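You operate a simulated robot arm through the tools that you are given. There is no shell and no other tool. Be economical: measure what you need, move in short steps, check, and stop when the job is done.

You run a simulated two-armed robot. Do the job below in one go: nothing can be reset, and whatever is moved stays where it is left.

Task
Get the white machine ready with the blue cone.
Fine: cone on the feed peg, then the thread clip closed; slide plate shut; power on last.

Only the result counts: the job must be done as asked and must still hold three seconds after the hand-in. Knocking over, shifting, dropping, spilling or breaking anything else fails it.

Robot
Two 7-joint arms with fingered hands on one trunk, on a base that drives. Base frame: it is fixed to the floor where the robot stands at the start and does not move with it; the origin is under the middle of the robot, x ahead of it, y to its left, z up; the surface under the hand at the start is at about z = 780. Units: mm, rad, N and s.
The left shoulder is at the start at [80, 187, 1124], the right one opposite. With the tool pointing down near the work surface each hand reaches from about 100 to 800 mm from the robot's upright axis, wherever it stands, measured 20 degrees to its own side. Places, roughly: feed peg of the white machine [700, -100, 900]; main switch of the long-arm machine [400, 100, 700]; white machine [800, 300, 1000]; white machine slide plate [600, 400, 800]. Payload 3.6 kg a hand.
The TCP of each hand is the grasp point between the finger pads, 26 mm short of the fingertips. In the tool frame z runs along the fingers and y along their closing line. Largest opening 88 mm; the body of the gripper starts 30 mm behind the TCP. The gripper is a hand of 3 fingers: y runs from the thumb to the fingers, the wrist lies at [-17, -98, -164] in the tool frame, and closing takes about 1.5 s.
Orientation is that of the tool frame in the base frame, as a unit quaternion [w, x, y, z]. With the fingers straight down and the wrist toward the robot, the tool's x, y and z point along [0, 1, 0], [1, 0, 0] and [0, 0, -1] of the base frame.

Tools
- The arms move only by the tool jog_arm. It takes "left_moves", "right_moves" or both (then of equal length, played together; a hand with none holds still); each is a list of rows, each an object (a shift or turn left out is 0, a gripper value left out holds the last) with "linear": the shift along the base's x, y, z in units of 40 mm (1.0 is 40 mm), a list of three; "dr": the turn, a rotation vector about the base's x, y, z in units of 5 degrees (1.0 is 5 degrees), a list of three; "claw": the gripper command, from -1 (fully open) to 1 (shut), values between in proportion. In form: [{"linear": [tx, ty, tz], "dr": [rx, ry, rz], "claw": claw}, ...]. A call has 1 to 20 rows; each row shifts and turns the commanded pose from where the row before left it. A call with a number of a shift or a turn outside -1 to 1 is refused whole. Rows are played at 5 a second. More than 50 mm and 0.15 rad between two rows, or a gripper value outside its range, and nothing of the call is played. Where a pose cannot be reached the arm comes as near as it can. A force on the tool above 80 N (or 10 N above the force at the start of the call, whichever is more), or a blocked arm, ends the call early, and 0.2 s more pass. The fingers move at their own pace (about 153 mm/s each) and stop on an object; they squeeze with about 33 N. The grip force told is the motor's: it shows also when the fingers shut on nothing. Time passes only in rows, and 0.2 s behind the last, so rows that do not move let the fingers close. The reply holds the time, the measured pose of the TCP, the force on the tool along the base axes, the opening and the grip force, in the units named above and with some noise, with the torque about the TCP (base axes, N m) and any sound that the robot's microphone picked up.
- Cameras (640 x 400 px; columns grow to the right, rows downward): "scene" is now at [247.6, 39.7, 1046.2]; the picture's right is [0.41, -0.91, 0.00], its down [-0.19, -0.09, -0.98] and it looks along [0.89, 0.41, -0.21] (base axes); focal length 214 px, centre (320, 200). "left" rides on the left gripper at [-56, -80, -102] in its tool frame; the picture's right is [-0.74, -0.32, 0.60], its down [0.62, -0.67, 0.41] and it looks along [0.27, 0.67, 0.69] (tool axes); focal length 247 px, centre (320, 200). "right" rides on the right gripper at [56, -80, -102] in its tool frame; the picture's right is [-0.73, 0.32, -0.60], its down [-0.62, -0.67, 0.41] and it looks along [-0.27, 0.68, 0.69] (tool axes); focal length 247 px, centre (320, 200). There is no depth. A picture from a camera that has moved, and an enlarged one, comes with that camera's place and axes in the base frame and with its lens.
- get_image(camera): a new picture of that camera. The clock stands still meanwhile.
- move_column(by): slides the trunk up (or, below 0, down) by that many mm; the arms and the scene camera ride with it, the base frame stays. It gives what a move gives, with no picture.
- drive_base(legs): drives the robot by 1 to 6 legs, each [ahead, left, turn to the left] in mm, mm and rad, along the robot's own axes; the way and the turn of a leg run together, so that a leg with both is an arc; at most 1500 mm and 3.142 rad a leg. The arms and the cameras ride along, it lands a little off, and it stops where it bumps. It gives what a move gives.
- grasp_type(shape, hand): the hand has 3 fingers and takes this shape, open, in about a second: jaw (thumb against the fingers, like two jaws); tri (thumb and two fingers); tip (a fingertip pinch); poke (one finger out to press); point (the index stretched); flat (the hand flat); cup (the hand cupped); fist (a fist). The gripper value then closes the fingers along that shape, each until it touches; the sizes above hold for jaw. It gives what a move gives, with no picture.
- turn_head(pan, tilt): turns the head with the scene camera to pan (to the left, within 1.047 rad either way) and tilt (down, from -0.506 to 1.204), counted from straight ahead of the robot. It gives what a move gives.
- close_up(camera, box): a new picture of the part [left, top, right, bottom] of that camera's present view, enlarged. The clock stands still meanwhile.
- close_job(): hands the job in; it is judged then, once.

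Work in short steps. Places have to be worked out from the pictures, the camera data and where the tool is seen: move nearer, look again, correct. Check each grasp and each placing, and mend what went wrong. You have 120 turns and 88 pictures in all, those below and enlarged ones among them. Open the grippers and draw the arms clear of the work before you hand the job in, unless the task says otherwise; then end with one line.

The tools are called after ">>>" as a command line: name --argument value ..., lists and objects as JSON in quotes. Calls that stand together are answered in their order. jog_arm: Moves the arms, as the interface text tells. Its arguments: {"type":"object","properties":{"left_moves":{"type":"array"},"right_moves":{"type":"array"}},"required":[]} The other tools are called the same way: move_column (by) slides the trunk up or down; grasp_type (shape, hand) gives the hand a shape; drive_base (legs) drives the base; turn_head (pan, tilt) turns the head that bears the scene camera; get_image (camera) takes a picture; close_up (camera, box) takes an enlarged picture of a part of a camera's view; close_job () hands the job in.

At the start:

```text
time_s: 0.0
left_ee_pos: [416.1, 391.4, 1457.4]
left_orientation: [0.0, 0.707, 0.708, 0.0]
left_wrist_force: [0.5, -0.6, 0.2]
left_ft_torque: [-0.02, 0.01, -0.03]
left_width: 87.6
left_grip_force: 0.1
left_shape: jaw
right_ee_pos: [519.7, -38.2, 1411.2]
right_orientation: [0.0, 0.707, 0.707, 0.0]
right_wrist_force: [-0.2, -0.1, -1.1]
right_ft_torque: [0.03, 0.03, -0.05]
right_width: 87.8
right_grip_force: 0.1
right_shape: jaw
trunk travel left (down, up): [-268.0, 489.0]
robot x, y, heading: [1.8, -4.5, 0.005]
head pan, tilt: [0.428, 0.211]
```

scene: 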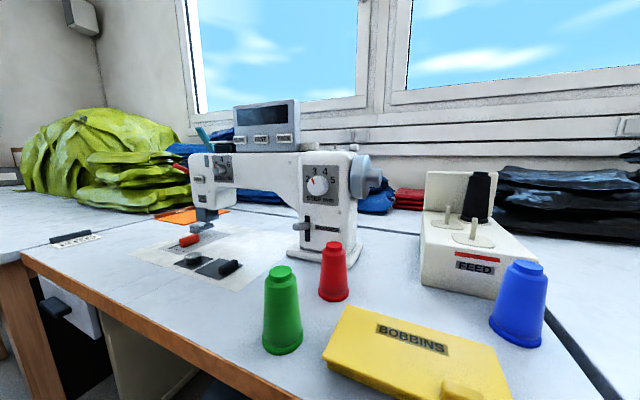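
right: 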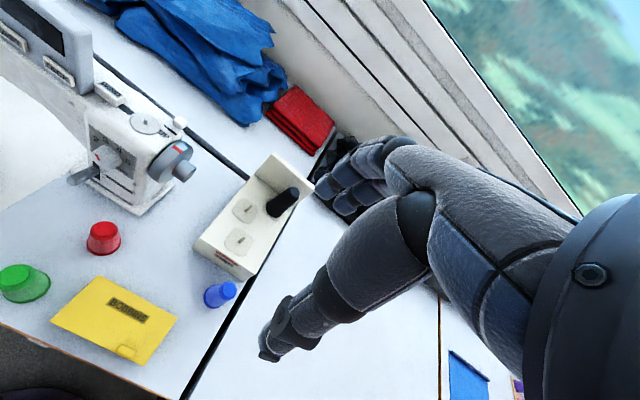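
left: 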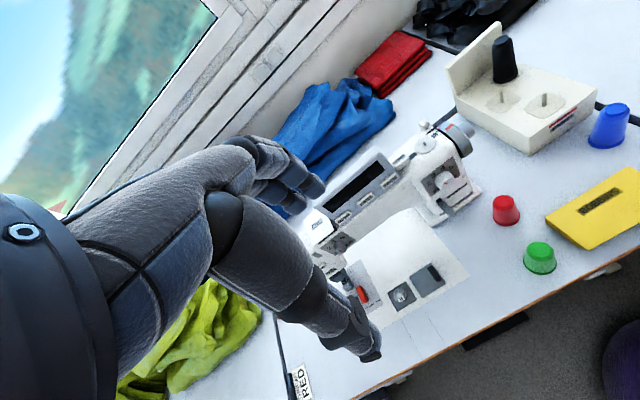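

The picture shows the white machine, the feed block with two free pegs and a black cone, and the blue cone on the right. I look closer at the machine and the feed block.

>>> close_up --camera "scene" --box '[130, 90, 400, 290]'

>>> close_up --camera "scene" --box '[400, 150, 560, 350]'

>>> close_up --camera "scene" --box '[0, 200, 240, 400]'

```text
2.00 times, centred on (265, 190) of scene
camera zoom: at [247.6, 39.7, 1046.2], right [0.41, -0.91, 0.0], down [-0.19, -0.09, -0.98], along [0.89, 0.41, -0.21], focal length 429 px, centre (430, 220)
```

zoom: 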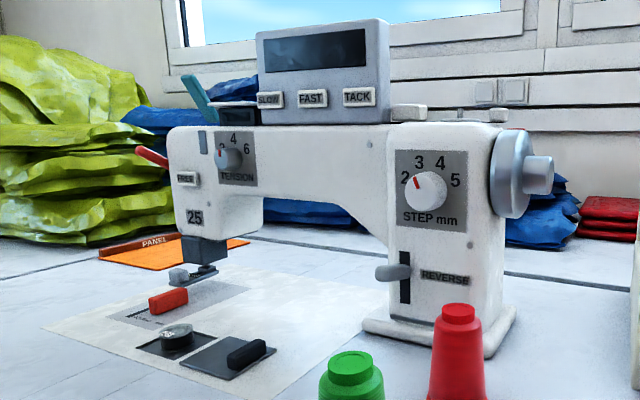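

```text
2.00 times, centred on (480, 250) of scene
camera zoom: at [247.6, 39.7, 1046.2], right [0.41, -0.91, 0.0], down [-0.19, -0.09, -0.98], along [0.89, 0.41, -0.21], focal length 429 px, centre (0, 100)
```

zoom: 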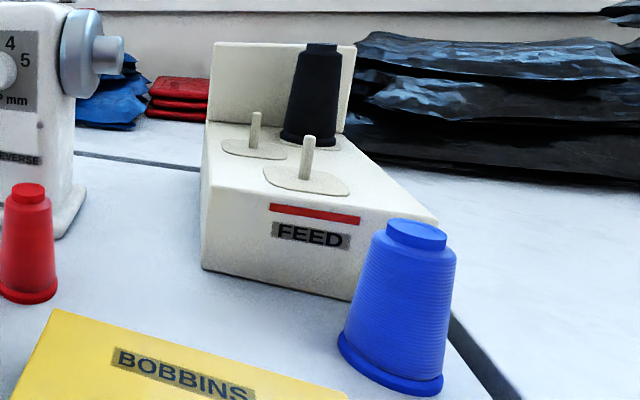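

```text
2.00 times, centred on (120, 300) of scene
camera zoom: at [247.6, 39.7, 1046.2], right [0.41, -0.91, 0.0], down [-0.19, -0.09, -0.98], along [0.89, 0.41, -0.21], focal length 429 px, centre (720, 0)
```

zoom: 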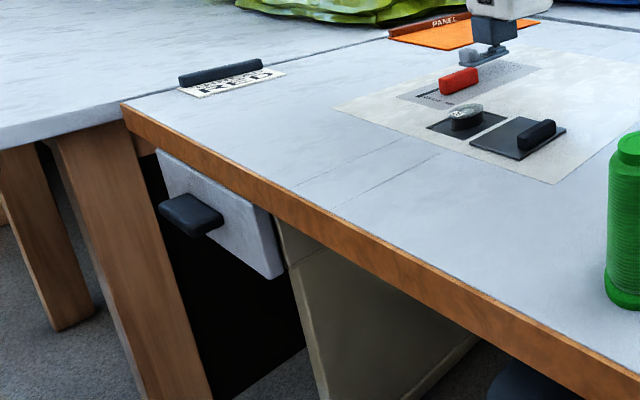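

I need to see the thread clip, the switch and whether there is another machine. I look left, right and down.

>>> turn_head --pan -0.7 --tilt 0.4

>>> get_image --camera "scene"

>>> turn_head --pan 0.3 --tilt 1.1

>>> get_image --camera "scene"

>>> turn_head --pan 1.047 --tilt 0.4

>>> get_image --camera "scene"

```text
time_s: 1.4
left_ee_pos: [414.8, 390.3, 1456.4]
left_orientation: [0.001, 0.707, 0.707, 0.0]
left_wrist_force: [0.8, -0.9, 0.3]
left_ft_torque: [-0.01, -0.02, 0.01]
left_width: 87.8
left_grip_force: 0.0
left_shape: jaw
right_ee_pos: [517.9, -37.7, 1410.7]
right_orientation: [0.0, 0.707, 0.707, 0.0]
right_wrist_force: [-0.5, -0.6, 0.3]
right_ft_torque: [0.03, 0.01, -0.02]
right_width: 87.8
right_grip_force: 0.0
right_shape: jaw
trunk travel left (down, up): [-268.0, 489.0]
robot x, y, heading: [3.9, -0.7, 0.0]
head pan, tilt: [-0.7, 0.4]
```

```text
81 pictures are left
camera scene: at [233.7, -58.6, 1028.7], right [-0.64, -0.77, 0.0], down [-0.3, 0.25, -0.92], along [0.7, -0.59, -0.39], focal length 214 px, centre (320, 200)
```

scene: 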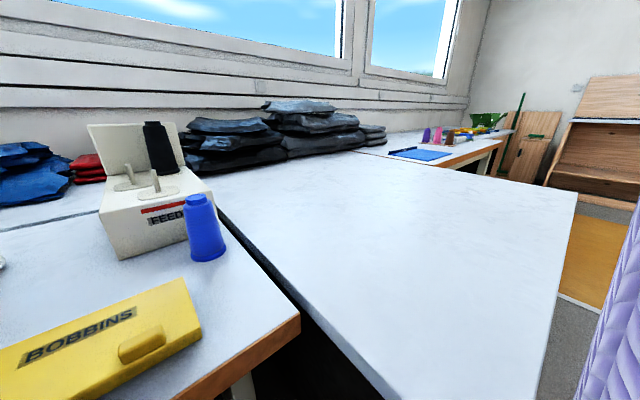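

```text
time_s: 2.6
left_ee_pos: [416.2, 390.4, 1457.5]
left_orientation: [0.0, 0.707, 0.707, 0.0]
left_wrist_force: [-0.2, 0.4, 0.3]
left_ft_torque: [0.01, 0.01, 0.01]
left_width: 87.5
left_grip_force: 0.1
left_shape: jaw
right_ee_pos: [519.6, -36.8, 1411.1]
right_orientation: [0.0, 0.707, 0.707, 0.0]
right_wrist_force: [-0.8, 0.9, 0.0]
right_ft_torque: [-0.04, 0.01, -0.01]
right_width: 87.7
right_grip_force: 0.1
right_shape: jaw
trunk travel left (down, up): [-268.0, 489.0]
robot x, y, heading: [0.7, -1.7, 0.006]
head pan, tilt: [0.3, 1.1]
```

```text
80 pictures are left
camera scene: at [223.2, 19.6, 971.8], right [0.29, -0.96, 0.0], down [-0.85, -0.26, -0.45], along [0.43, 0.13, -0.89], focal length 214 px, centre (320, 200)
```

scene: 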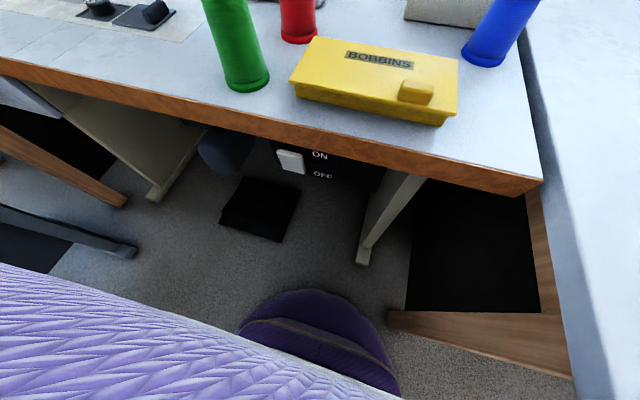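

```text
time_s: 3.7
left_ee_pos: [416.8, 391.2, 1456.0]
left_orientation: [0.0, 0.707, 0.707, 0.001]
left_wrist_force: [-0.4, 0.5, -1.1]
left_ft_torque: [0.02, 0.01, 0.0]
left_width: 87.9
left_grip_force: 0.0
left_shape: jaw
right_ee_pos: [518.9, -38.6, 1411.6]
right_orientation: [0.0, 0.707, 0.707, 0.0]
right_wrist_force: [0.1, -0.8, 0.9]
right_ft_torque: [0.0, 0.04, 0.01]
right_width: 87.7
right_grip_force: 0.0
right_shape: jaw
trunk travel left (down, up): [-268.0, 489.0]
robot x, y, heading: [0.6, -0.3, -0.002]
head pan, tilt: [1.047, 0.4]
```

```text
79 pictures are left
camera scene: at [209.2, 81.2, 1028.6], right [0.87, -0.5, 0.0], down [-0.2, -0.34, -0.92], along [0.46, 0.8, -0.39], focal length 214 px, centre (320, 200)
```

scene: 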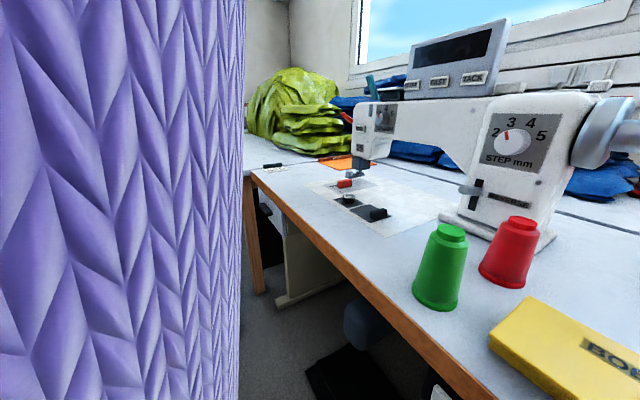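

The under-table ON/OFF switch is at about [410,118,705], the blue cone at about [622,-108], front peg about [748,-68] with top near 920. I zoom in the hand pictures on the feed block and the machine head.

>>> close_up --camera "right" --box '[180, 140, 340, 310]'

>>> close_up --camera "left" --box '[290, 90, 490, 340]'

>>> close_up --camera "scene" --box '[310, 60, 430, 230]'

```text
2.35 times, centred on (260, 225) of right
camera zoom: at [438.0, 17.9, 1513.6], right [0.32, -0.73, 0.6], down [-0.67, -0.62, -0.41], along [0.67, -0.27, -0.69], focal length 581 px, centre (461, 141)
```

zoom: 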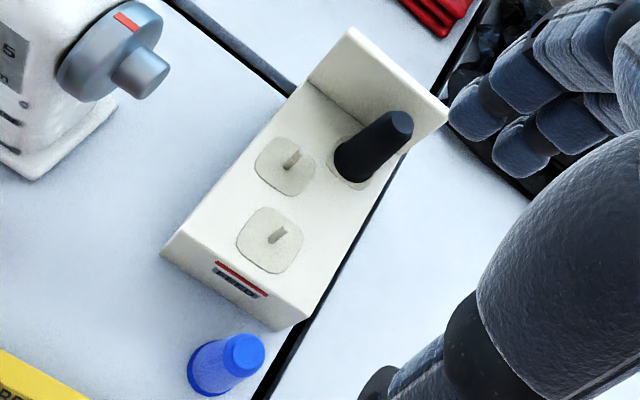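

```text
1.60 times, centred on (390, 215) of left
camera zoom: at [336.9, 335.3, 1557.6], right [-0.32, -0.74, -0.6], down [-0.67, 0.62, -0.41], along [0.67, 0.27, -0.69], focal length 395 px, centre (208, 176)
```

zoom: 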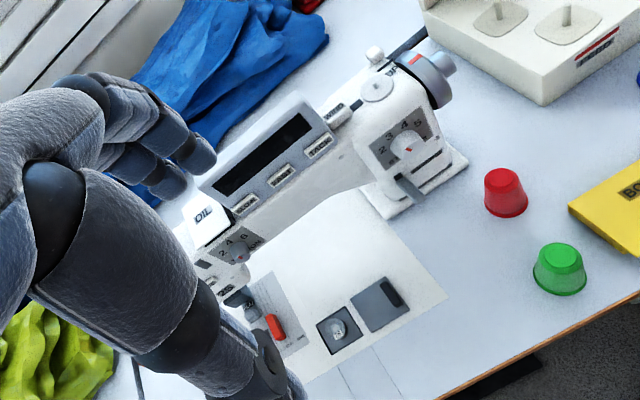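

```text
2.35 times, centred on (370, 145) of scene
camera zoom: at [209.2, 81.2, 1028.6], right [0.87, -0.5, 0.0], down [-0.2, -0.34, -0.92], along [0.46, 0.8, -0.39], focal length 505 px, centre (202, 329)
```

zoom: 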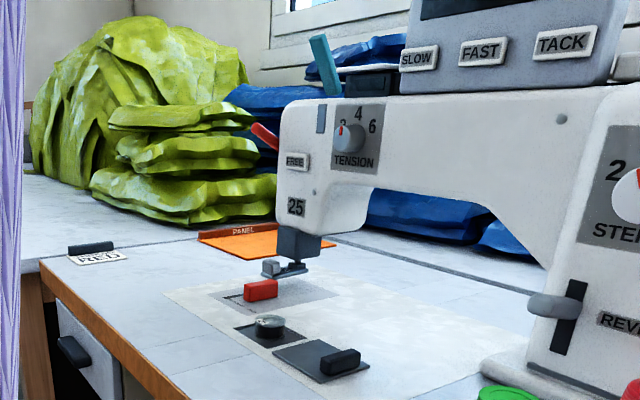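

The front peg sits behind the red bar and FEED label, so I take it as the feed peg. First I drive forward a bit for reach, then bring the right hand over the blue cone.

>>> drive_base --legs '[[90, 0, 0]]'

>>> turn_head --pan -0.3 --tilt 0.4

```text
time_s: 5.0
left_ee_pos: [501.9, 397.2, 1455.9]
left_orientation: [-0.001, 0.708, 0.707, 0.0]
left_wrist_force: [0.1, 0.6, 0.4]
left_ft_torque: [0.01, -0.04, -0.01]
left_width: 87.7
left_grip_force: 0.0
left_shape: jaw
right_ee_pos: [604.5, -33.4, 1411.3]
right_orientation: [0.0, 0.708, 0.706, -0.001]
right_wrist_force: [0.3, -0.1, 0.3]
right_ft_torque: [0.01, 0.0, -0.04]
right_width: 87.8
right_grip_force: 0.1
right_shape: jaw
trunk travel left (down, up): [-268.0, 489.0]
robot x, y, heading: [86.6, 5.0, 0.007]
head pan, tilt: [1.047, 0.4]
stopped in leg 1: the robot was blocked; the commanded pose is now the measured one
```

```text
time_s: 6.5
left_ee_pos: [503.0, 395.5, 1456.2]
left_orientation: [-0.001, 0.708, 0.706, 0.0]
left_wrist_force: [0.6, 0.2, -0.1]
left_ft_torque: [-0.02, -0.01, -0.02]
left_width: 87.7
left_grip_force: 0.0
left_shape: jaw
right_ee_pos: [603.9, -32.9, 1410.5]
right_orientation: [-0.001, 0.708, 0.706, -0.001]
right_wrist_force: [0.8, 0.1, 0.9]
right_ft_torque: [-0.02, -0.01, 0.0]
right_width: 87.7
right_grip_force: 0.1
right_shape: jaw
trunk travel left (down, up): [-268.0, 489.0]
robot x, y, heading: [84.2, 1.0, 0.001]
head pan, tilt: [-0.3, 0.4]
```

The base bumped at 85 mm; I back off a little, then lower the right hand towards above the cone.

>>> drive_base --legs '[[-20, 0, 0]]'

>>> jog_arm --right_moves '[{"linear": [0.8, -0.9, -0.6], "claw": -1}, {"linear": [0, -1, -0.6]}, {"linear": [0, 0, -1]}, {"linear": [0, 0, -1]}, {"linear": [0, 0, -1]}, {"linear": [0, 0, -1]}, {"linear": [0, 0, -1]}, {"linear": [0, 0, -1]}, {"linear": [0, 0, -1]}]'

>>> get_image --camera "right"

>>> get_image --camera "scene"

```text
time_s: 7.3
left_ee_pos: [482.6, 394.4, 1456.5]
left_orientation: [-0.001, 0.707, 0.707, 0.0]
left_wrist_force: [-0.7, 1.6, -0.9]
left_ft_torque: [0.0, 0.02, -0.01]
left_width: 87.9
left_grip_force: 0.0
left_shape: jaw
right_ee_pos: [584.2, -33.9, 1411.4]
right_orientation: [-0.001, 0.708, 0.706, 0.0]
right_wrist_force: [-0.6, 0.0, -0.4]
right_ft_torque: [0.01, -0.06, -0.01]
right_width: 87.8
right_grip_force: 0.1
right_shape: jaw
trunk travel left (down, up): [-268.0, 489.0]
robot x, y, heading: [69.7, 2.1, 0.001]
head pan, tilt: [-0.3, 0.4]
```

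```text
refused: row 1 steps farther than a row can; nothing moved
```

```text
75 pictures are left
camera right: at [503.4, 21.7, 1514.1], right [0.32, -0.74, 0.6], down [-0.67, -0.62, -0.41], along [0.67, -0.27, -0.69], focal length 247 px, centre (320, 200)
```

right: 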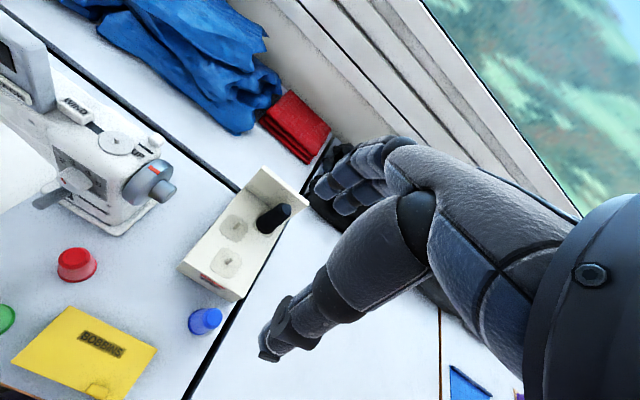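

```text
74 pictures are left
camera scene: at [316.5, -21.6, 1028.9], right [-0.3, -0.96, 0.0], down [-0.37, 0.12, -0.92], along [0.88, -0.27, -0.39], focal length 214 px, centre (320, 200)
```

scene: 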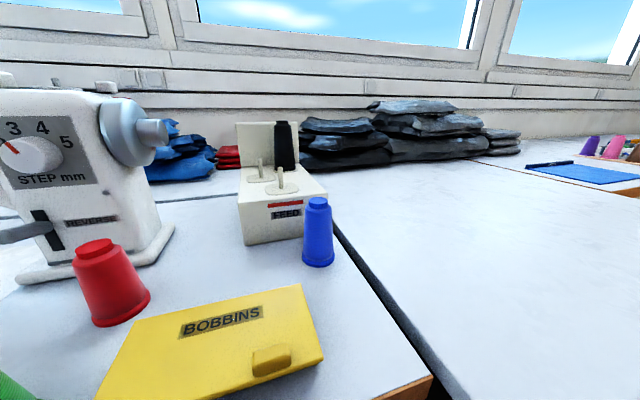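

Cone estimate [621,-110]. I replay the approach with shorter steps.

>>> jog_arm --right_moves '[{"linear": [0.5, -0.95, -0.4], "claw": -1}, {"linear": [0.45, -0.95, -0.4]}, {"linear": [0, 0, -1]}, {"linear": [0, 0, -1]}, {"linear": [0, 0, -1]}, {"linear": [0, 0, -1]}, {"linear": [0, 0, -1]}, {"linear": [0, 0, -1]}, {"linear": [0, 0, -1]}]'

>>> get_image --camera "right"

>>> get_image --camera "scene"

```text
time_s: 9.3
left_ee_pos: [483.5, 394.3, 1456.5]
left_orientation: [-0.001, 0.708, 0.707, 0.0]
left_wrist_force: [-0.2, 0.0, -0.2]
left_ft_torque: [-0.02, 0.0, 0.03]
left_width: 87.6
left_grip_force: 0.0
left_shape: jaw
right_ee_pos: [624.0, -111.9, 1097.6]
right_orientation: [0.0, 0.708, 0.706, 0.0]
right_wrist_force: [0.5, -0.1, -0.1]
right_ft_torque: [-0.01, -0.04, -0.01]
right_width: 87.7
right_grip_force: 0.0
right_shape: jaw
trunk travel left (down, up): [-268.0, 489.0]
robot x, y, heading: [66.1, 6.6, -0.001]
head pan, tilt: [-0.3, 0.4]
```

```text
73 pictures are left
camera right: at [545.0, -56.1, 1200.8], right [0.32, -0.74, 0.6], down [-0.67, -0.62, -0.41], along [0.67, -0.27, -0.69], focal length 247 px, centre (320, 200)
```

right: 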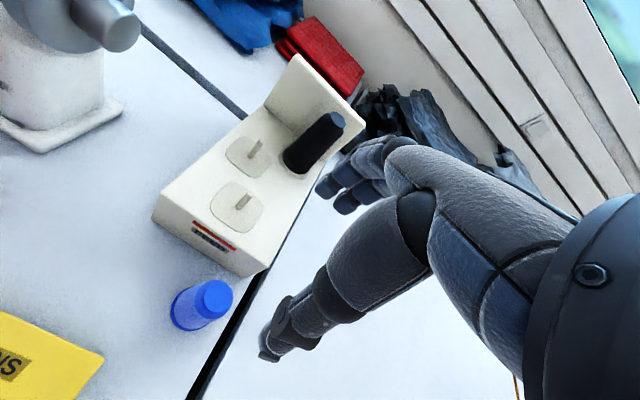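

```text
72 pictures are left
camera scene: at [317.8, -21.8, 1028.5], right [-0.3, -0.95, 0.0], down [-0.37, 0.12, -0.92], along [0.88, -0.27, -0.39], focal length 214 px, centre (320, 200)
```

scene: 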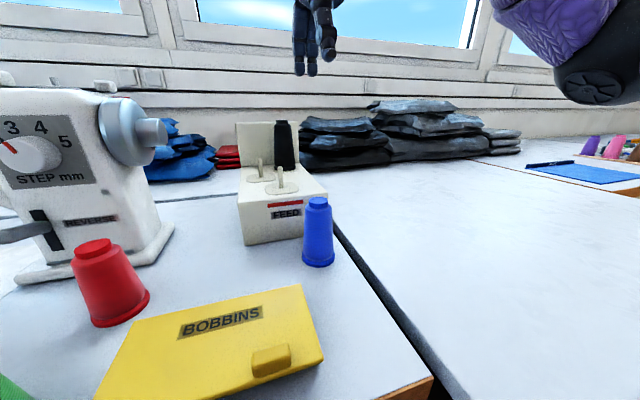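

Cone axis about [620,-111], top about 889. I descend to TCP z ≈ 905 and look.

>>> jog_arm --right_moves '[{"linear": [-0.1, 0, -1]}, {"linear": [0, 0, -1]}, {"linear": [0, 0, -1]}, {"linear": [0, 0, -1]}, {"linear": [0, 0, -0.8]}]'

>>> get_image --camera "right"

>>> close_up --camera "scene" --box '[200, 100, 440, 300]'

```text
time_s: 10.5
left_ee_pos: [483.9, 394.3, 1457.9]
left_orientation: [-0.001, 0.708, 0.707, 0.0]
left_wrist_force: [-0.6, 0.8, 0.5]
left_ft_torque: [-0.01, -0.02, -0.01]
left_width: 87.8
left_grip_force: 0.1
left_shape: jaw
right_ee_pos: [620.0, -112.1, 907.6]
right_orientation: [0.0, 0.708, 0.706, 0.0]
right_wrist_force: [0.1, 0.3, -0.2]
right_ft_torque: [-0.01, 0.0, -0.01]
right_width: 87.7
right_grip_force: 0.0
right_shape: jaw
trunk travel left (down, up): [-268.0, 489.0]
robot x, y, heading: [63.2, 6.1, -0.003]
head pan, tilt: [-0.3, 0.4]
```

```text
71 pictures are left
camera right: at [539.2, -55.1, 1010.4], right [0.32, -0.74, 0.6], down [-0.67, -0.62, -0.41], along [0.67, -0.27, -0.69], focal length 247 px, centre (320, 200)
```

right: 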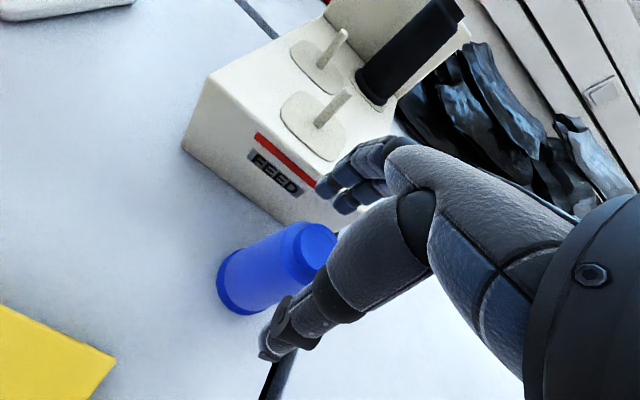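

```text
2.00 times, centred on (320, 200) of scene
camera zoom: at [317.6, -21.7, 1028.6], right [-0.3, -0.95, 0.0], down [-0.37, 0.12, -0.92], along [0.88, -0.27, -0.39], focal length 429 px, centre (320, 200)
```

zoom: 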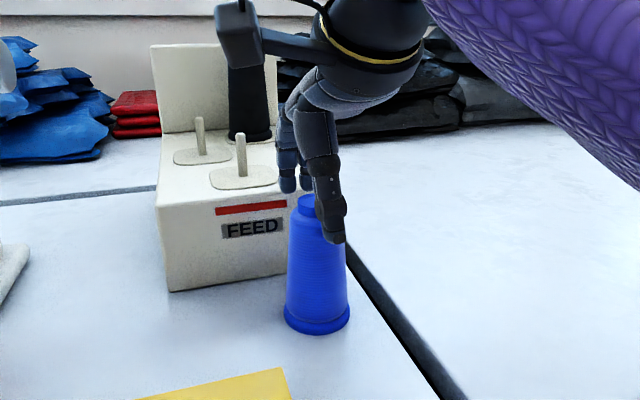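

The hand straddles the cone well. I go down 40 mm and close.

>>> jog_arm --right_moves '[{"linear": [0, 0, -0.5]}, {"linear": [0, 0, -0.5]}, {"linear": [0, 0, 0], "claw": 1}, {}, {}, {}, {}, {}, {}, {}, {}]'

>>> close_up --camera "scene" --box '[200, 100, 440, 300]'

```text
time_s: 12.9
left_ee_pos: [483.2, 394.3, 1456.2]
left_orientation: [-0.001, 0.708, 0.706, 0.0]
left_wrist_force: [-0.5, 0.6, 0.3]
left_ft_torque: [0.05, 0.02, 0.0]
left_width: 87.6
left_grip_force: 0.0
left_shape: jaw
right_ee_pos: [620.9, -111.2, 867.3]
right_orientation: [-0.001, 0.708, 0.706, 0.0]
right_wrist_force: [0.4, -1.2, 0.8]
right_ft_torque: [-0.02, 0.05, 0.04]
right_width: 36.3
right_grip_force: 33.1
right_shape: jaw
trunk travel left (down, up): [-268.0, 489.0]
robot x, y, heading: [67.8, 7.1, -0.004]
head pan, tilt: [-0.3, 0.4]
```

```text
2.00 times, centred on (320, 200) of scene
camera zoom: at [317.4, -21.7, 1028.7], right [-0.3, -0.95, 0.0], down [-0.37, 0.12, -0.92], along [0.88, -0.27, -0.39], focal length 429 px, centre (320, 200)
```

zoom: 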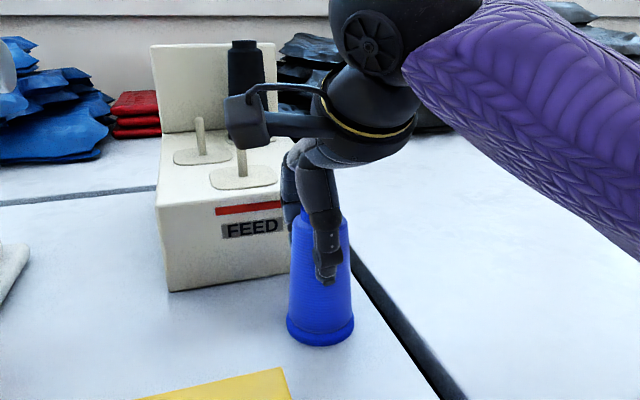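

Grip at 36 mm width. I lift and check that the cone comes along.

>>> jog_arm --right_moves '[{"linear": [0, 0, 0.5]}, {"linear": [0, 0, 1]}, {"linear": [0, 0, 1]}, {"linear": [0, 0, 1]}, {"linear": [0, 0, 1]}]'

>>> get_image --camera "scene"

>>> get_image --camera "right"

```text
time_s: 14.1
left_ee_pos: [482.8, 395.6, 1456.3]
left_orientation: [-0.001, 0.708, 0.706, 0.0]
left_wrist_force: [-0.2, 0.6, 1.2]
left_ft_torque: [-0.01, -0.08, 0.01]
left_width: 87.8
left_grip_force: 0.0
left_shape: jaw
right_ee_pos: [618.8, -111.8, 1048.5]
right_orientation: [-0.002, 0.708, 0.706, 0.0]
right_wrist_force: [-0.6, -0.9, -1.0]
right_ft_torque: [-0.02, -0.04, 0.01]
right_width: 36.4
right_grip_force: 33.1
right_shape: jaw
trunk travel left (down, up): [-268.0, 489.0]
robot x, y, heading: [68.7, 6.5, -0.002]
head pan, tilt: [-0.3, 0.4]
```

```text
68 pictures are left
camera scene: at [317.2, -21.3, 1028.8], right [-0.3, -0.96, 0.0], down [-0.37, 0.12, -0.92], along [0.88, -0.27, -0.39], focal length 214 px, centre (320, 200)
```

scene: 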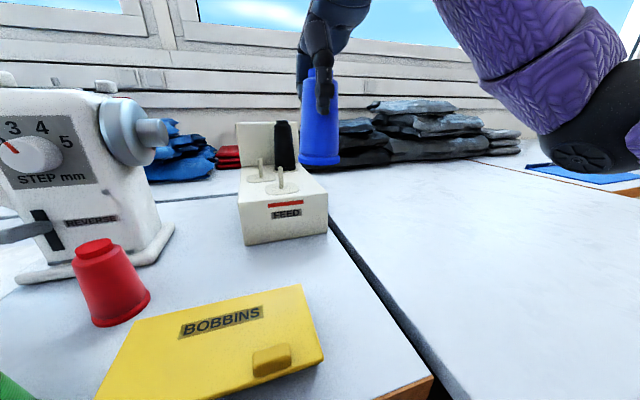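

```text
67 pictures are left
camera right: at [538.6, -55.4, 1150.5], right [0.32, -0.74, 0.6], down [-0.67, -0.62, -0.41], along [0.67, -0.27, -0.69], focal length 247 px, centre (320, 200)
```

right: 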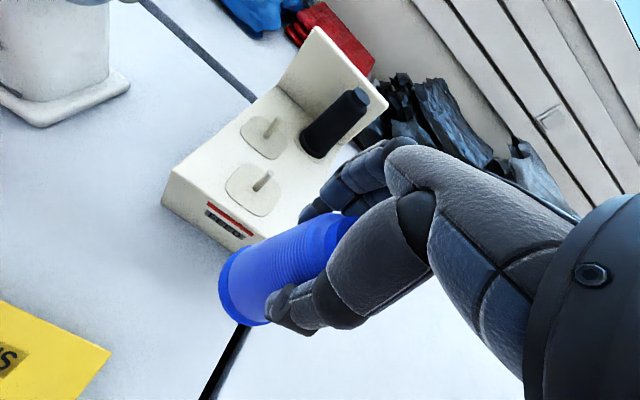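

The cone is in the hand. Peg estimate about [737,-69], top 921. I carry the cone above it with its bottom near 960.

>>> jog_arm --right_moves '[{"linear": [0.75, 0.27, 0]}, {"linear": [0.75, 0.27, 0]}, {"linear": [0.75, 0.27, 0]}, {"linear": [0.7, 0.26, 0]}, {}]'

>>> close_up --camera "scene" --box '[210, 80, 370, 220]'

>>> close_up --camera "right" --box '[150, 120, 410, 360]'

```text
time_s: 15.3
left_ee_pos: [484.1, 395.1, 1456.7]
left_orientation: [0.0, 0.709, 0.706, 0.0]
left_wrist_force: [-0.6, 0.3, 0.8]
left_ft_torque: [-0.01, -0.01, 0.0]
left_width: 87.8
left_grip_force: 0.1
left_shape: jaw
right_ee_pos: [737.0, -68.7, 1046.8]
right_orientation: [-0.001, 0.708, 0.707, 0.0]
right_wrist_force: [-0.3, -1.0, -2.1]
right_ft_torque: [0.02, -0.05, -0.02]
right_width: 36.5
right_grip_force: 33.0
right_shape: jaw
trunk travel left (down, up): [-268.0, 489.0]
robot x, y, heading: [65.7, 3.0, -0.001]
head pan, tilt: [-0.3, 0.4]
```

```text
2.86 times, centred on (290, 150) of scene
camera zoom: at [317.5, -21.9, 1028.6], right [-0.3, -0.95, 0.0], down [-0.37, 0.12, -0.92], along [0.88, -0.27, -0.39], focal length 613 px, centre (406, 343)
```

zoom: 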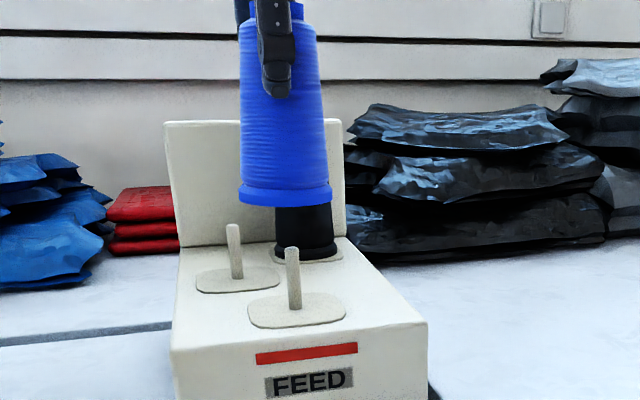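

```text
1.67 times, centred on (280, 240) of right
camera zoom: at [656.1, -12.6, 1149.0], right [0.32, -0.74, 0.6], down [-0.67, -0.62, -0.41], along [0.67, -0.27, -0.69], focal length 412 px, centre (387, 133)
```

zoom: 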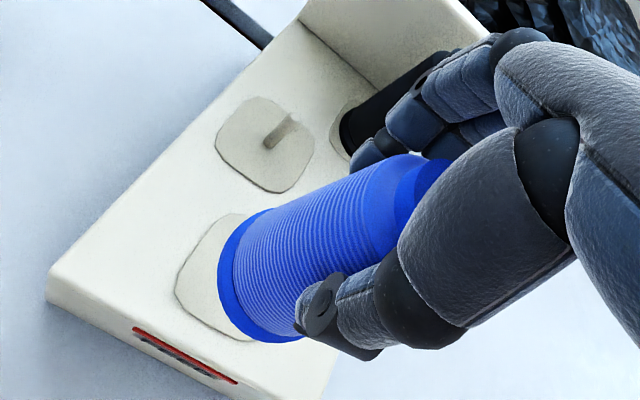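

Seen from the front the cone axis is about 1.5 mm left of the peg; the x distance needs a side view. I swing the left hand, turned −90° about z, to look from the left side.

>>> jog_arm --left_moves '[{"linear": [0.28, -0.36, -0.3], "dr": [0, 0, -1]}, {"linear": [0.28, -0.36, -0.3], "dr": [0, 0, -1]}, {"linear": [0.28, -0.36, -0.3], "dr": [0, 0, -1]}, {"linear": [0.28, -0.36, -0.3], "dr": [0, 0, -1]}, {"linear": [0.28, -0.36, -0.3], "dr": [0, 0, -1]}, {"linear": [0.28, -0.36, -0.3], "dr": [0, 0, -1]}, {"linear": [0.28, -0.36, -0.3], "dr": [0, 0, -1]}, {"linear": [0.28, -0.36, -0.3], "dr": [0, 0, -1]}, {"linear": [0.28, -0.36, -0.3], "dr": [0, 0, -1]}, {"linear": [0.28, -0.36, -0.3], "dr": [0, 0, -1]}, {"linear": [0.28, -0.36, -0.3], "dr": [0, 0, -1]}, {"linear": [0.28, -0.36, -0.3], "dr": [0, 0, -1]}, {"linear": [0.28, -0.36, -0.3], "dr": [0, 0, -1]}, {"linear": [0.28, -0.36, -0.3], "dr": [0, 0, -1]}, {"linear": [0.28, -0.36, -0.3], "dr": [0, 0, -1]}, {"linear": [0.28, -0.36, -0.3], "dr": [0, 0, -1]}, {"linear": [0.28, -0.36, -0.3], "dr": [0, 0, -1]}, {"linear": [0.28, -0.36, -0.3], "dr": [0, 0, -1]}]'

>>> get_image --camera "left"

```text
time_s: 19.1
left_ee_pos: [667.7, 137.9, 1231.5]
left_orientation: [-0.001, 1.0, -0.001, 0.001]
left_wrist_force: [1.0, -0.3, 0.8]
left_ft_torque: [0.05, -0.01, -0.02]
left_width: 87.6
left_grip_force: 0.1
left_shape: jaw
left hand out of reach, approached as far as the arm can: row 17, 18
right_ee_pos: [736.9, -68.8, 1045.5]
right_orientation: [0.0, 0.707, 0.707, 0.0]
right_wrist_force: [-0.6, -0.1, -0.7]
right_ft_torque: [-0.01, 0.01, 0.05]
right_width: 36.5
right_grip_force: 33.1
right_shape: jaw
trunk travel left (down, up): [-268.0, 489.0]
robot x, y, heading: [65.5, 4.4, -0.002]
head pan, tilt: [-0.3, 0.4]
```

```text
64 pictures are left
camera left: at [612.1, 219.7, 1332.2], right [-0.73, 0.32, -0.6], down [0.63, 0.66, -0.41], along [0.27, -0.68, -0.69], focal length 247 px, centre (320, 200)
```

left: 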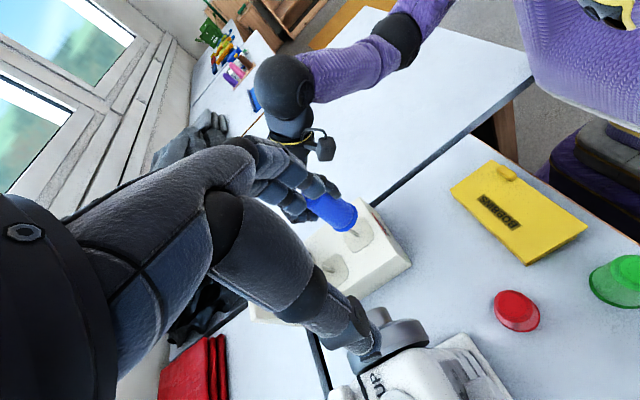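

>>> close_up --camera "left" --box '[270, 160, 430, 300]'

```text
2.86 times, centred on (350, 230) of left
camera zoom: at [612.1, 219.7, 1332.2], right [-0.73, 0.32, -0.6], down [0.63, 0.66, -0.41], along [0.27, -0.68, -0.69], focal length 706 px, centre (234, 114)
```

zoom: 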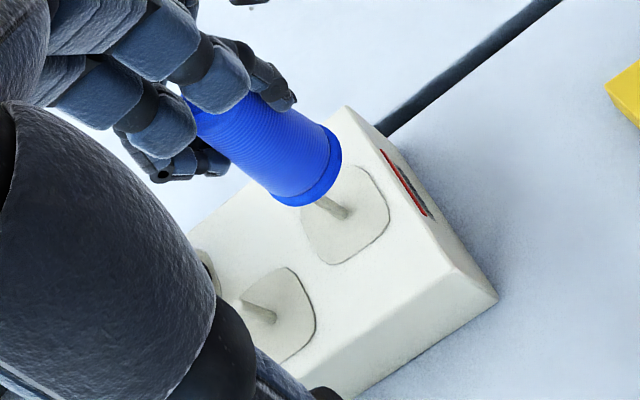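

The side view shows the peg some 13 mm farther ahead: solved together, peg ≈ [753,-74]. I correct by +16, −5.5 mm and look from both sides again.

>>> jog_arm --right_moves '[{"linear": [0.4, -0.14, 0]}, {}, {}]'

>>> close_up --camera "left" --box '[310, 170, 390, 240]'

>>> close_up --camera "scene" --box '[240, 110, 320, 200]'

```text
time_s: 19.9
left_ee_pos: [668.3, 139.7, 1231.1]
left_orientation: [0.0, 1.0, -0.001, 0.002]
left_wrist_force: [0.2, -0.3, -0.1]
left_ft_torque: [0.01, 0.02, 0.0]
left_width: 88.0
left_grip_force: 0.0
left_shape: jaw
right_ee_pos: [753.4, -73.7, 1045.0]
right_orientation: [-0.001, 0.708, 0.706, -0.001]
right_wrist_force: [0.6, -0.4, -2.1]
right_ft_torque: [0.01, -0.01, 0.04]
right_width: 35.9
right_grip_force: 33.0
right_shape: jaw
trunk travel left (down, up): [-268.0, 489.0]
robot x, y, heading: [59.9, 2.6, 0.003]
head pan, tilt: [-0.3, 0.4]
```

```text
5.71 times, centred on (350, 205) of left
camera zoom: at [611.8, 220.1, 1332.6], right [-0.73, 0.32, -0.6], down [0.62, 0.66, -0.41], along [0.27, -0.68, -0.69], focal length 1411 px, centre (149, 171)
```

zoom: 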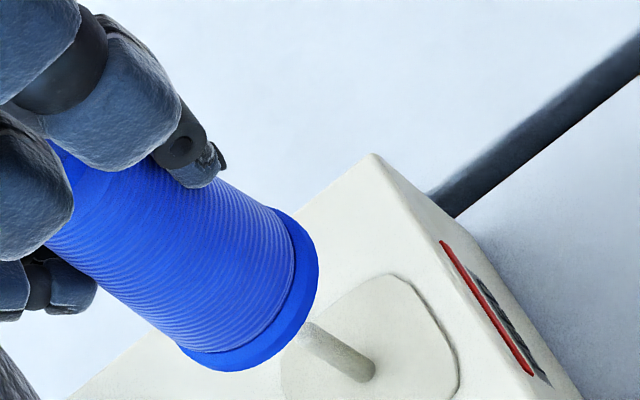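

```text
4.44 times, centred on (280, 155) of scene
camera zoom: at [317.8, -21.7, 1028.5], right [-0.3, -0.95, 0.0], down [-0.37, 0.12, -0.92], along [0.88, -0.27, -0.39], focal length 953 px, centre (498, 400)
```

zoom: 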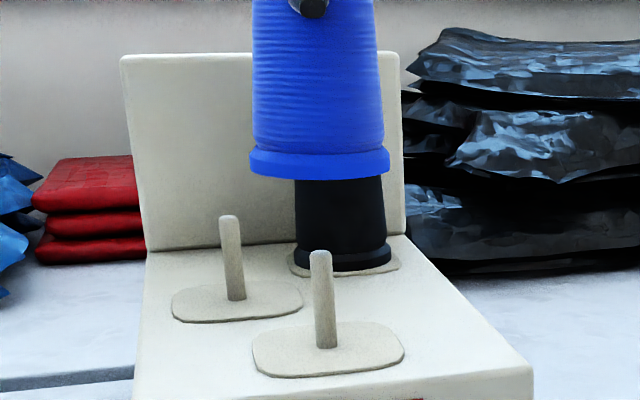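

Now the peg is only about 2.6 mm to the left (+y) of the cone axis and x fits. I correct y and lower 34 mm, then look.

>>> jog_arm --right_moves '[{"linear": [0, 0.07, 0]}, {"linear": [0, 0, -0.4]}, {"linear": [0, 0, -0.35]}, {}]'

>>> close_up --camera "left" --box '[310, 170, 390, 240]'

>>> close_up --camera "scene" --box '[240, 110, 320, 200]'

```text
time_s: 20.9
left_ee_pos: [667.4, 138.7, 1232.1]
left_orientation: [0.0, 1.0, -0.001, 0.001]
left_wrist_force: [-0.5, 0.1, 0.0]
left_ft_torque: [0.02, -0.02, -0.02]
left_width: 87.9
left_grip_force: 0.1
left_shape: jaw
right_ee_pos: [753.3, -71.6, 1016.4]
right_orientation: [-0.001, 0.708, 0.706, -0.001]
right_wrist_force: [-0.1, -0.8, -2.3]
right_ft_torque: [0.03, -0.02, 0.0]
right_width: 36.3
right_grip_force: 32.9
right_shape: jaw
trunk travel left (down, up): [-268.0, 489.0]
robot x, y, heading: [63.6, 6.9, -0.002]
head pan, tilt: [-0.3, 0.4]
```

```text
5.71 times, centred on (350, 205) of left
camera zoom: at [611.6, 220.3, 1332.7], right [-0.73, 0.32, -0.6], down [0.62, 0.66, -0.41], along [0.27, -0.68, -0.69], focal length 1411 px, centre (149, 171)
```

zoom: 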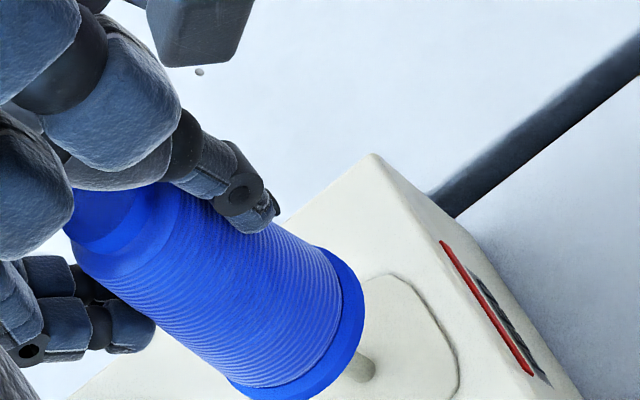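

```text
4.44 times, centred on (280, 155) of scene
camera zoom: at [317.6, -21.7, 1028.6], right [-0.3, -0.95, 0.0], down [-0.37, 0.12, -0.92], along [0.88, -0.27, -0.39], focal length 953 px, centre (498, 400)
```

zoom: 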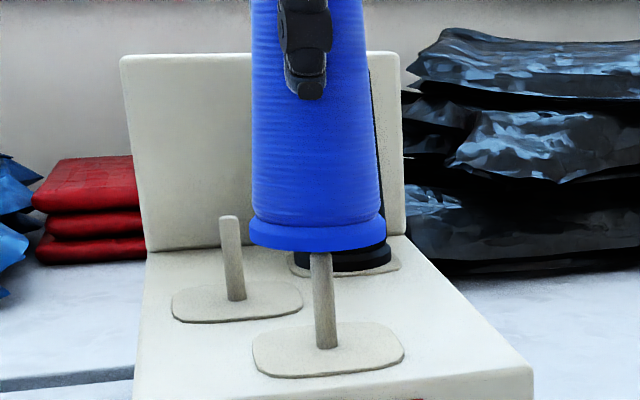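

Both views now line up within about 1 mm. I lower onto the peg in small steps, watching the force.

>>> jog_arm --right_moves '[{"linear": [0, 0, -0.2]}, {"linear": [0, 0, -0.2]}, {"linear": [0, 0, -0.2]}, {}]'

>>> close_up --camera "scene" --box '[240, 110, 320, 200]'

```text
time_s: 21.9
left_ee_pos: [667.8, 140.1, 1231.3]
left_orientation: [0.0, 1.0, -0.001, 0.001]
left_wrist_force: [-0.1, 0.2, 0.8]
left_ft_torque: [-0.02, 0.0, 0.0]
left_width: 87.9
left_grip_force: 0.1
left_shape: jaw
right_ee_pos: [754.0, -68.2, 992.0]
right_orientation: [-0.001, 0.708, 0.706, 0.0]
right_wrist_force: [0.2, -0.2, -1.4]
right_ft_torque: [0.03, 0.01, 0.02]
right_width: 36.3
right_grip_force: 32.8
right_shape: jaw
trunk travel left (down, up): [-268.0, 489.0]
robot x, y, heading: [67.2, 6.0, -0.003]
head pan, tilt: [-0.3, 0.4]
```

```text
4.44 times, centred on (280, 155) of scene
camera zoom: at [317.6, -21.7, 1028.6], right [-0.3, -0.95, 0.0], down [-0.37, 0.12, -0.92], along [0.88, -0.27, -0.39], focal length 953 px, centre (498, 400)
```

zoom: 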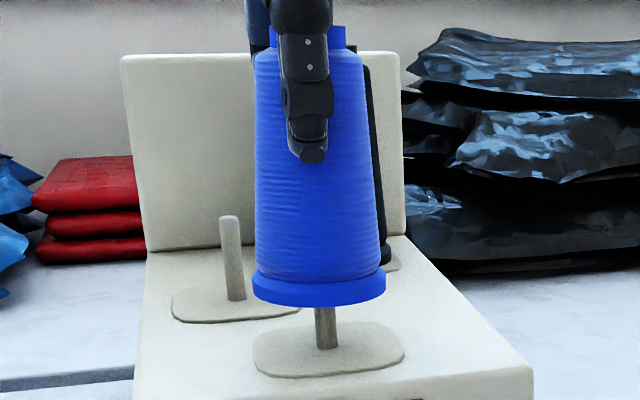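

No contact force and the peg top has gone into the cone. I lower the rest in small steps.

>>> jog_arm --right_moves '[{"linear": [0, 0, -0.15]}, {"linear": [0, 0, -0.15]}, {"linear": [0, 0, -0.15]}, {}]'

>>> close_up --camera "scene" --box '[240, 110, 320, 200]'

>>> close_up --camera "left" --box '[310, 170, 390, 240]'

```text
time_s: 22.9
left_ee_pos: [667.6, 139.5, 1231.7]
left_orientation: [0.0, 1.0, 0.0, 0.001]
left_wrist_force: [-0.2, -0.1, -0.1]
left_ft_torque: [0.01, 0.0, 0.02]
left_width: 87.6
left_grip_force: 0.0
left_shape: jaw
right_ee_pos: [753.4, -70.7, 974.9]
right_orientation: [-0.001, 0.708, 0.706, 0.0]
right_wrist_force: [1.4, 0.4, -1.3]
right_ft_torque: [0.04, 0.0, 0.02]
right_width: 36.7
right_grip_force: 33.2
right_shape: jaw
trunk travel left (down, up): [-268.0, 489.0]
robot x, y, heading: [65.6, 2.9, 0.003]
head pan, tilt: [-0.3, 0.4]
```

```text
4.44 times, centred on (280, 155) of scene
camera zoom: at [317.7, -21.7, 1028.6], right [-0.3, -0.95, 0.0], down [-0.37, 0.12, -0.92], along [0.88, -0.27, -0.39], focal length 953 px, centre (498, 400)
```

zoom: 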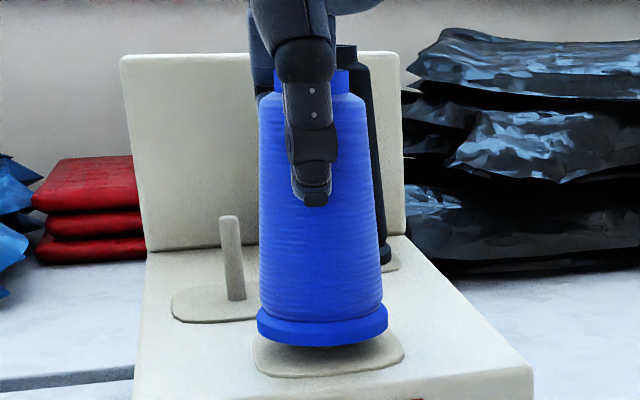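

```text
5.71 times, centred on (350, 205) of left
camera zoom: at [611.7, 220.2, 1332.7], right [-0.73, 0.32, -0.6], down [0.62, 0.66, -0.41], along [0.27, -0.68, -0.69], focal length 1411 px, centre (149, 171)
```

zoom: 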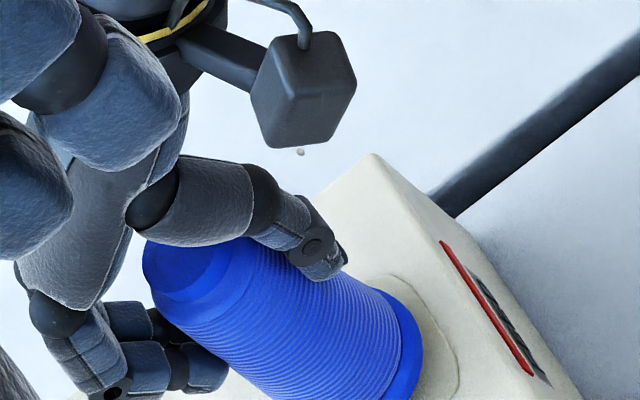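

Nearly seated. I lower in 2–3 mm steps until contact.

>>> jog_arm --right_moves '[{"linear": [0, 0, -0.07]}, {"linear": [0, 0, -0.07]}, {}]'

>>> jog_arm --right_moves '[{"linear": [0, 0, -0.05]}, {"linear": [0, 0, -0.05]}, {}]'

>>> close_up --camera "scene" --box '[240, 110, 320, 200]'

```text
time_s: 23.7
left_ee_pos: [667.9, 140.0, 1232.3]
left_orientation: [-0.001, 1.0, -0.001, 0.001]
left_wrist_force: [0.0, 0.1, 0.3]
left_ft_torque: [0.01, 0.01, -0.01]
left_width: 87.8
left_grip_force: 0.1
left_shape: jaw
right_ee_pos: [753.8, -70.7, 967.9]
right_orientation: [0.0, 0.708, 0.707, 0.0]
right_wrist_force: [0.2, -0.8, -1.3]
right_ft_torque: [0.02, 0.01, 0.02]
right_width: 36.5
right_grip_force: 33.9
right_shape: jaw
trunk travel left (down, up): [-268.0, 489.0]
robot x, y, heading: [64.6, 5.3, 0.002]
head pan, tilt: [-0.3, 0.4]
```

```text
time_s: 24.5
left_ee_pos: [667.9, 138.4, 1232.1]
left_orientation: [0.0, 1.0, -0.001, 0.0]
left_wrist_force: [0.0, 0.2, 0.2]
left_ft_torque: [-0.02, -0.02, 0.0]
left_width: 87.9
left_grip_force: 0.1
left_shape: jaw
right_ee_pos: [753.8, -69.5, 965.6]
right_orientation: [0.0, 0.708, 0.706, 0.0]
right_wrist_force: [-0.7, 0.1, -0.9]
right_ft_torque: [-0.03, -0.01, 0.01]
right_width: 36.2
right_grip_force: 33.4
right_shape: jaw
trunk travel left (down, up): [-268.0, 489.0]
robot x, y, heading: [66.6, 5.3, -0.001]
head pan, tilt: [-0.3, 0.4]
```

```text
4.44 times, centred on (280, 155) of scene
camera zoom: at [317.6, -21.6, 1028.6], right [-0.3, -0.95, 0.0], down [-0.37, 0.12, -0.92], along [0.88, -0.27, -0.39], focal length 953 px, centre (498, 400)
```

zoom: 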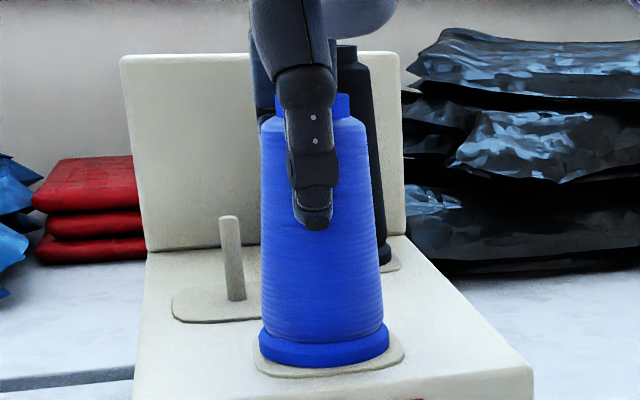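

Almost touching the pad; a few more millimetres.

>>> jog_arm --right_moves '[{"linear": [0, 0, -0.05]}, {"linear": [0, 0, -0.05]}, {}]'

```text
time_s: 25.3
left_ee_pos: [667.2, 141.0, 1232.6]
left_orientation: [0.001, 1.0, -0.001, 0.001]
left_wrist_force: [0.6, 0.7, -0.3]
left_ft_torque: [-0.01, -0.01, 0.02]
left_width: 87.8
left_grip_force: 0.0
left_shape: jaw
right_ee_pos: [753.2, -69.3, 963.9]
right_orientation: [0.001, 0.708, 0.706, 0.003]
right_wrist_force: [2.7, 2.8, 13.7]
right_ft_torque: [-0.03, 0.18, -0.01]
right_width: 36.7
right_grip_force: 32.9
right_shape: jaw
trunk travel left (down, up): [-268.0, 489.0]
robot x, y, heading: [66.9, 6.2, -0.003]
head pan, tilt: [-0.3, 0.4]
```

Seated with 14 N contact. I open the hand, lift it straight up and check.

>>> jog_arm --right_moves '[{"linear": [0, 0, 0.03]}, {"claw": -0.7}, {}, {}, {}, {"linear": [0, 0, 0.25]}, {"linear": [0, 0, 0.5]}, {"linear": [0, 0, 0.8]}, {"linear": [0, 0, 1]}, {"linear": [0, 0, 1]}]'

>>> get_image --camera "scene"

>>> get_image --camera "left"

```text
time_s: 27.5
left_ee_pos: [668.1, 139.7, 1232.8]
left_orientation: [0.0, 1.0, -0.001, 0.001]
left_wrist_force: [-0.8, 0.4, 0.0]
left_ft_torque: [0.0, 0.0, 0.01]
left_width: 87.8
left_grip_force: 0.0
left_shape: jaw
right_ee_pos: [752.6, -69.0, 1101.7]
right_orientation: [-0.001, 0.707, 0.707, 0.0]
right_wrist_force: [-1.1, 0.3, 0.9]
right_ft_torque: [0.01, 0.01, 0.0]
right_width: 74.6
right_grip_force: 0.0
right_shape: jaw
trunk travel left (down, up): [-268.0, 489.0]
robot x, y, heading: [66.8, 5.1, -0.002]
head pan, tilt: [-0.3, 0.4]
```

```text
54 pictures are left
camera scene: at [317.2, -21.6, 1028.8], right [-0.3, -0.95, 0.0], down [-0.37, 0.12, -0.92], along [0.88, -0.27, -0.39], focal length 214 px, centre (320, 200)
```

scene: 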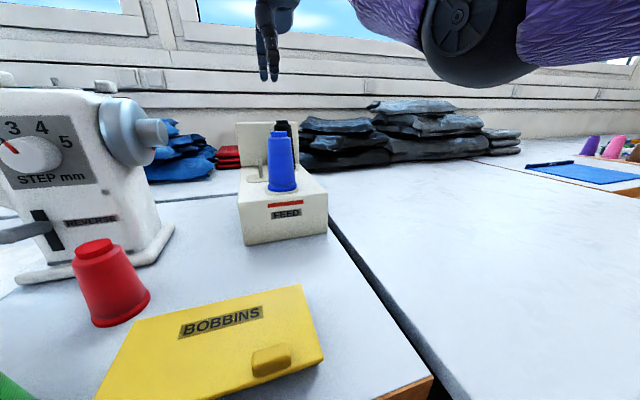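

```text
53 pictures are left
camera left: at [611.0, 220.4, 1333.1], right [-0.73, 0.32, -0.6], down [0.62, 0.66, -0.41], along [0.27, -0.68, -0.69], focal length 247 px, centre (320, 200)
```

left: 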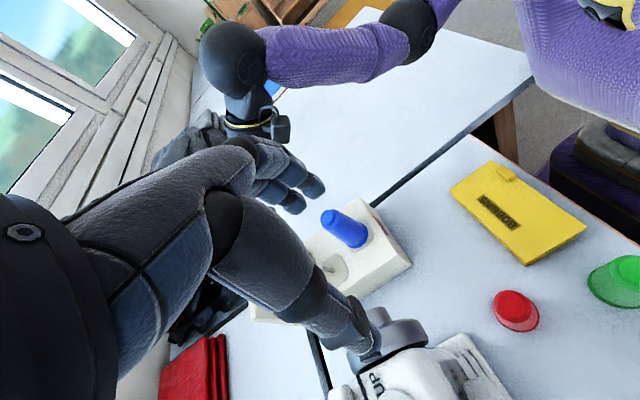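

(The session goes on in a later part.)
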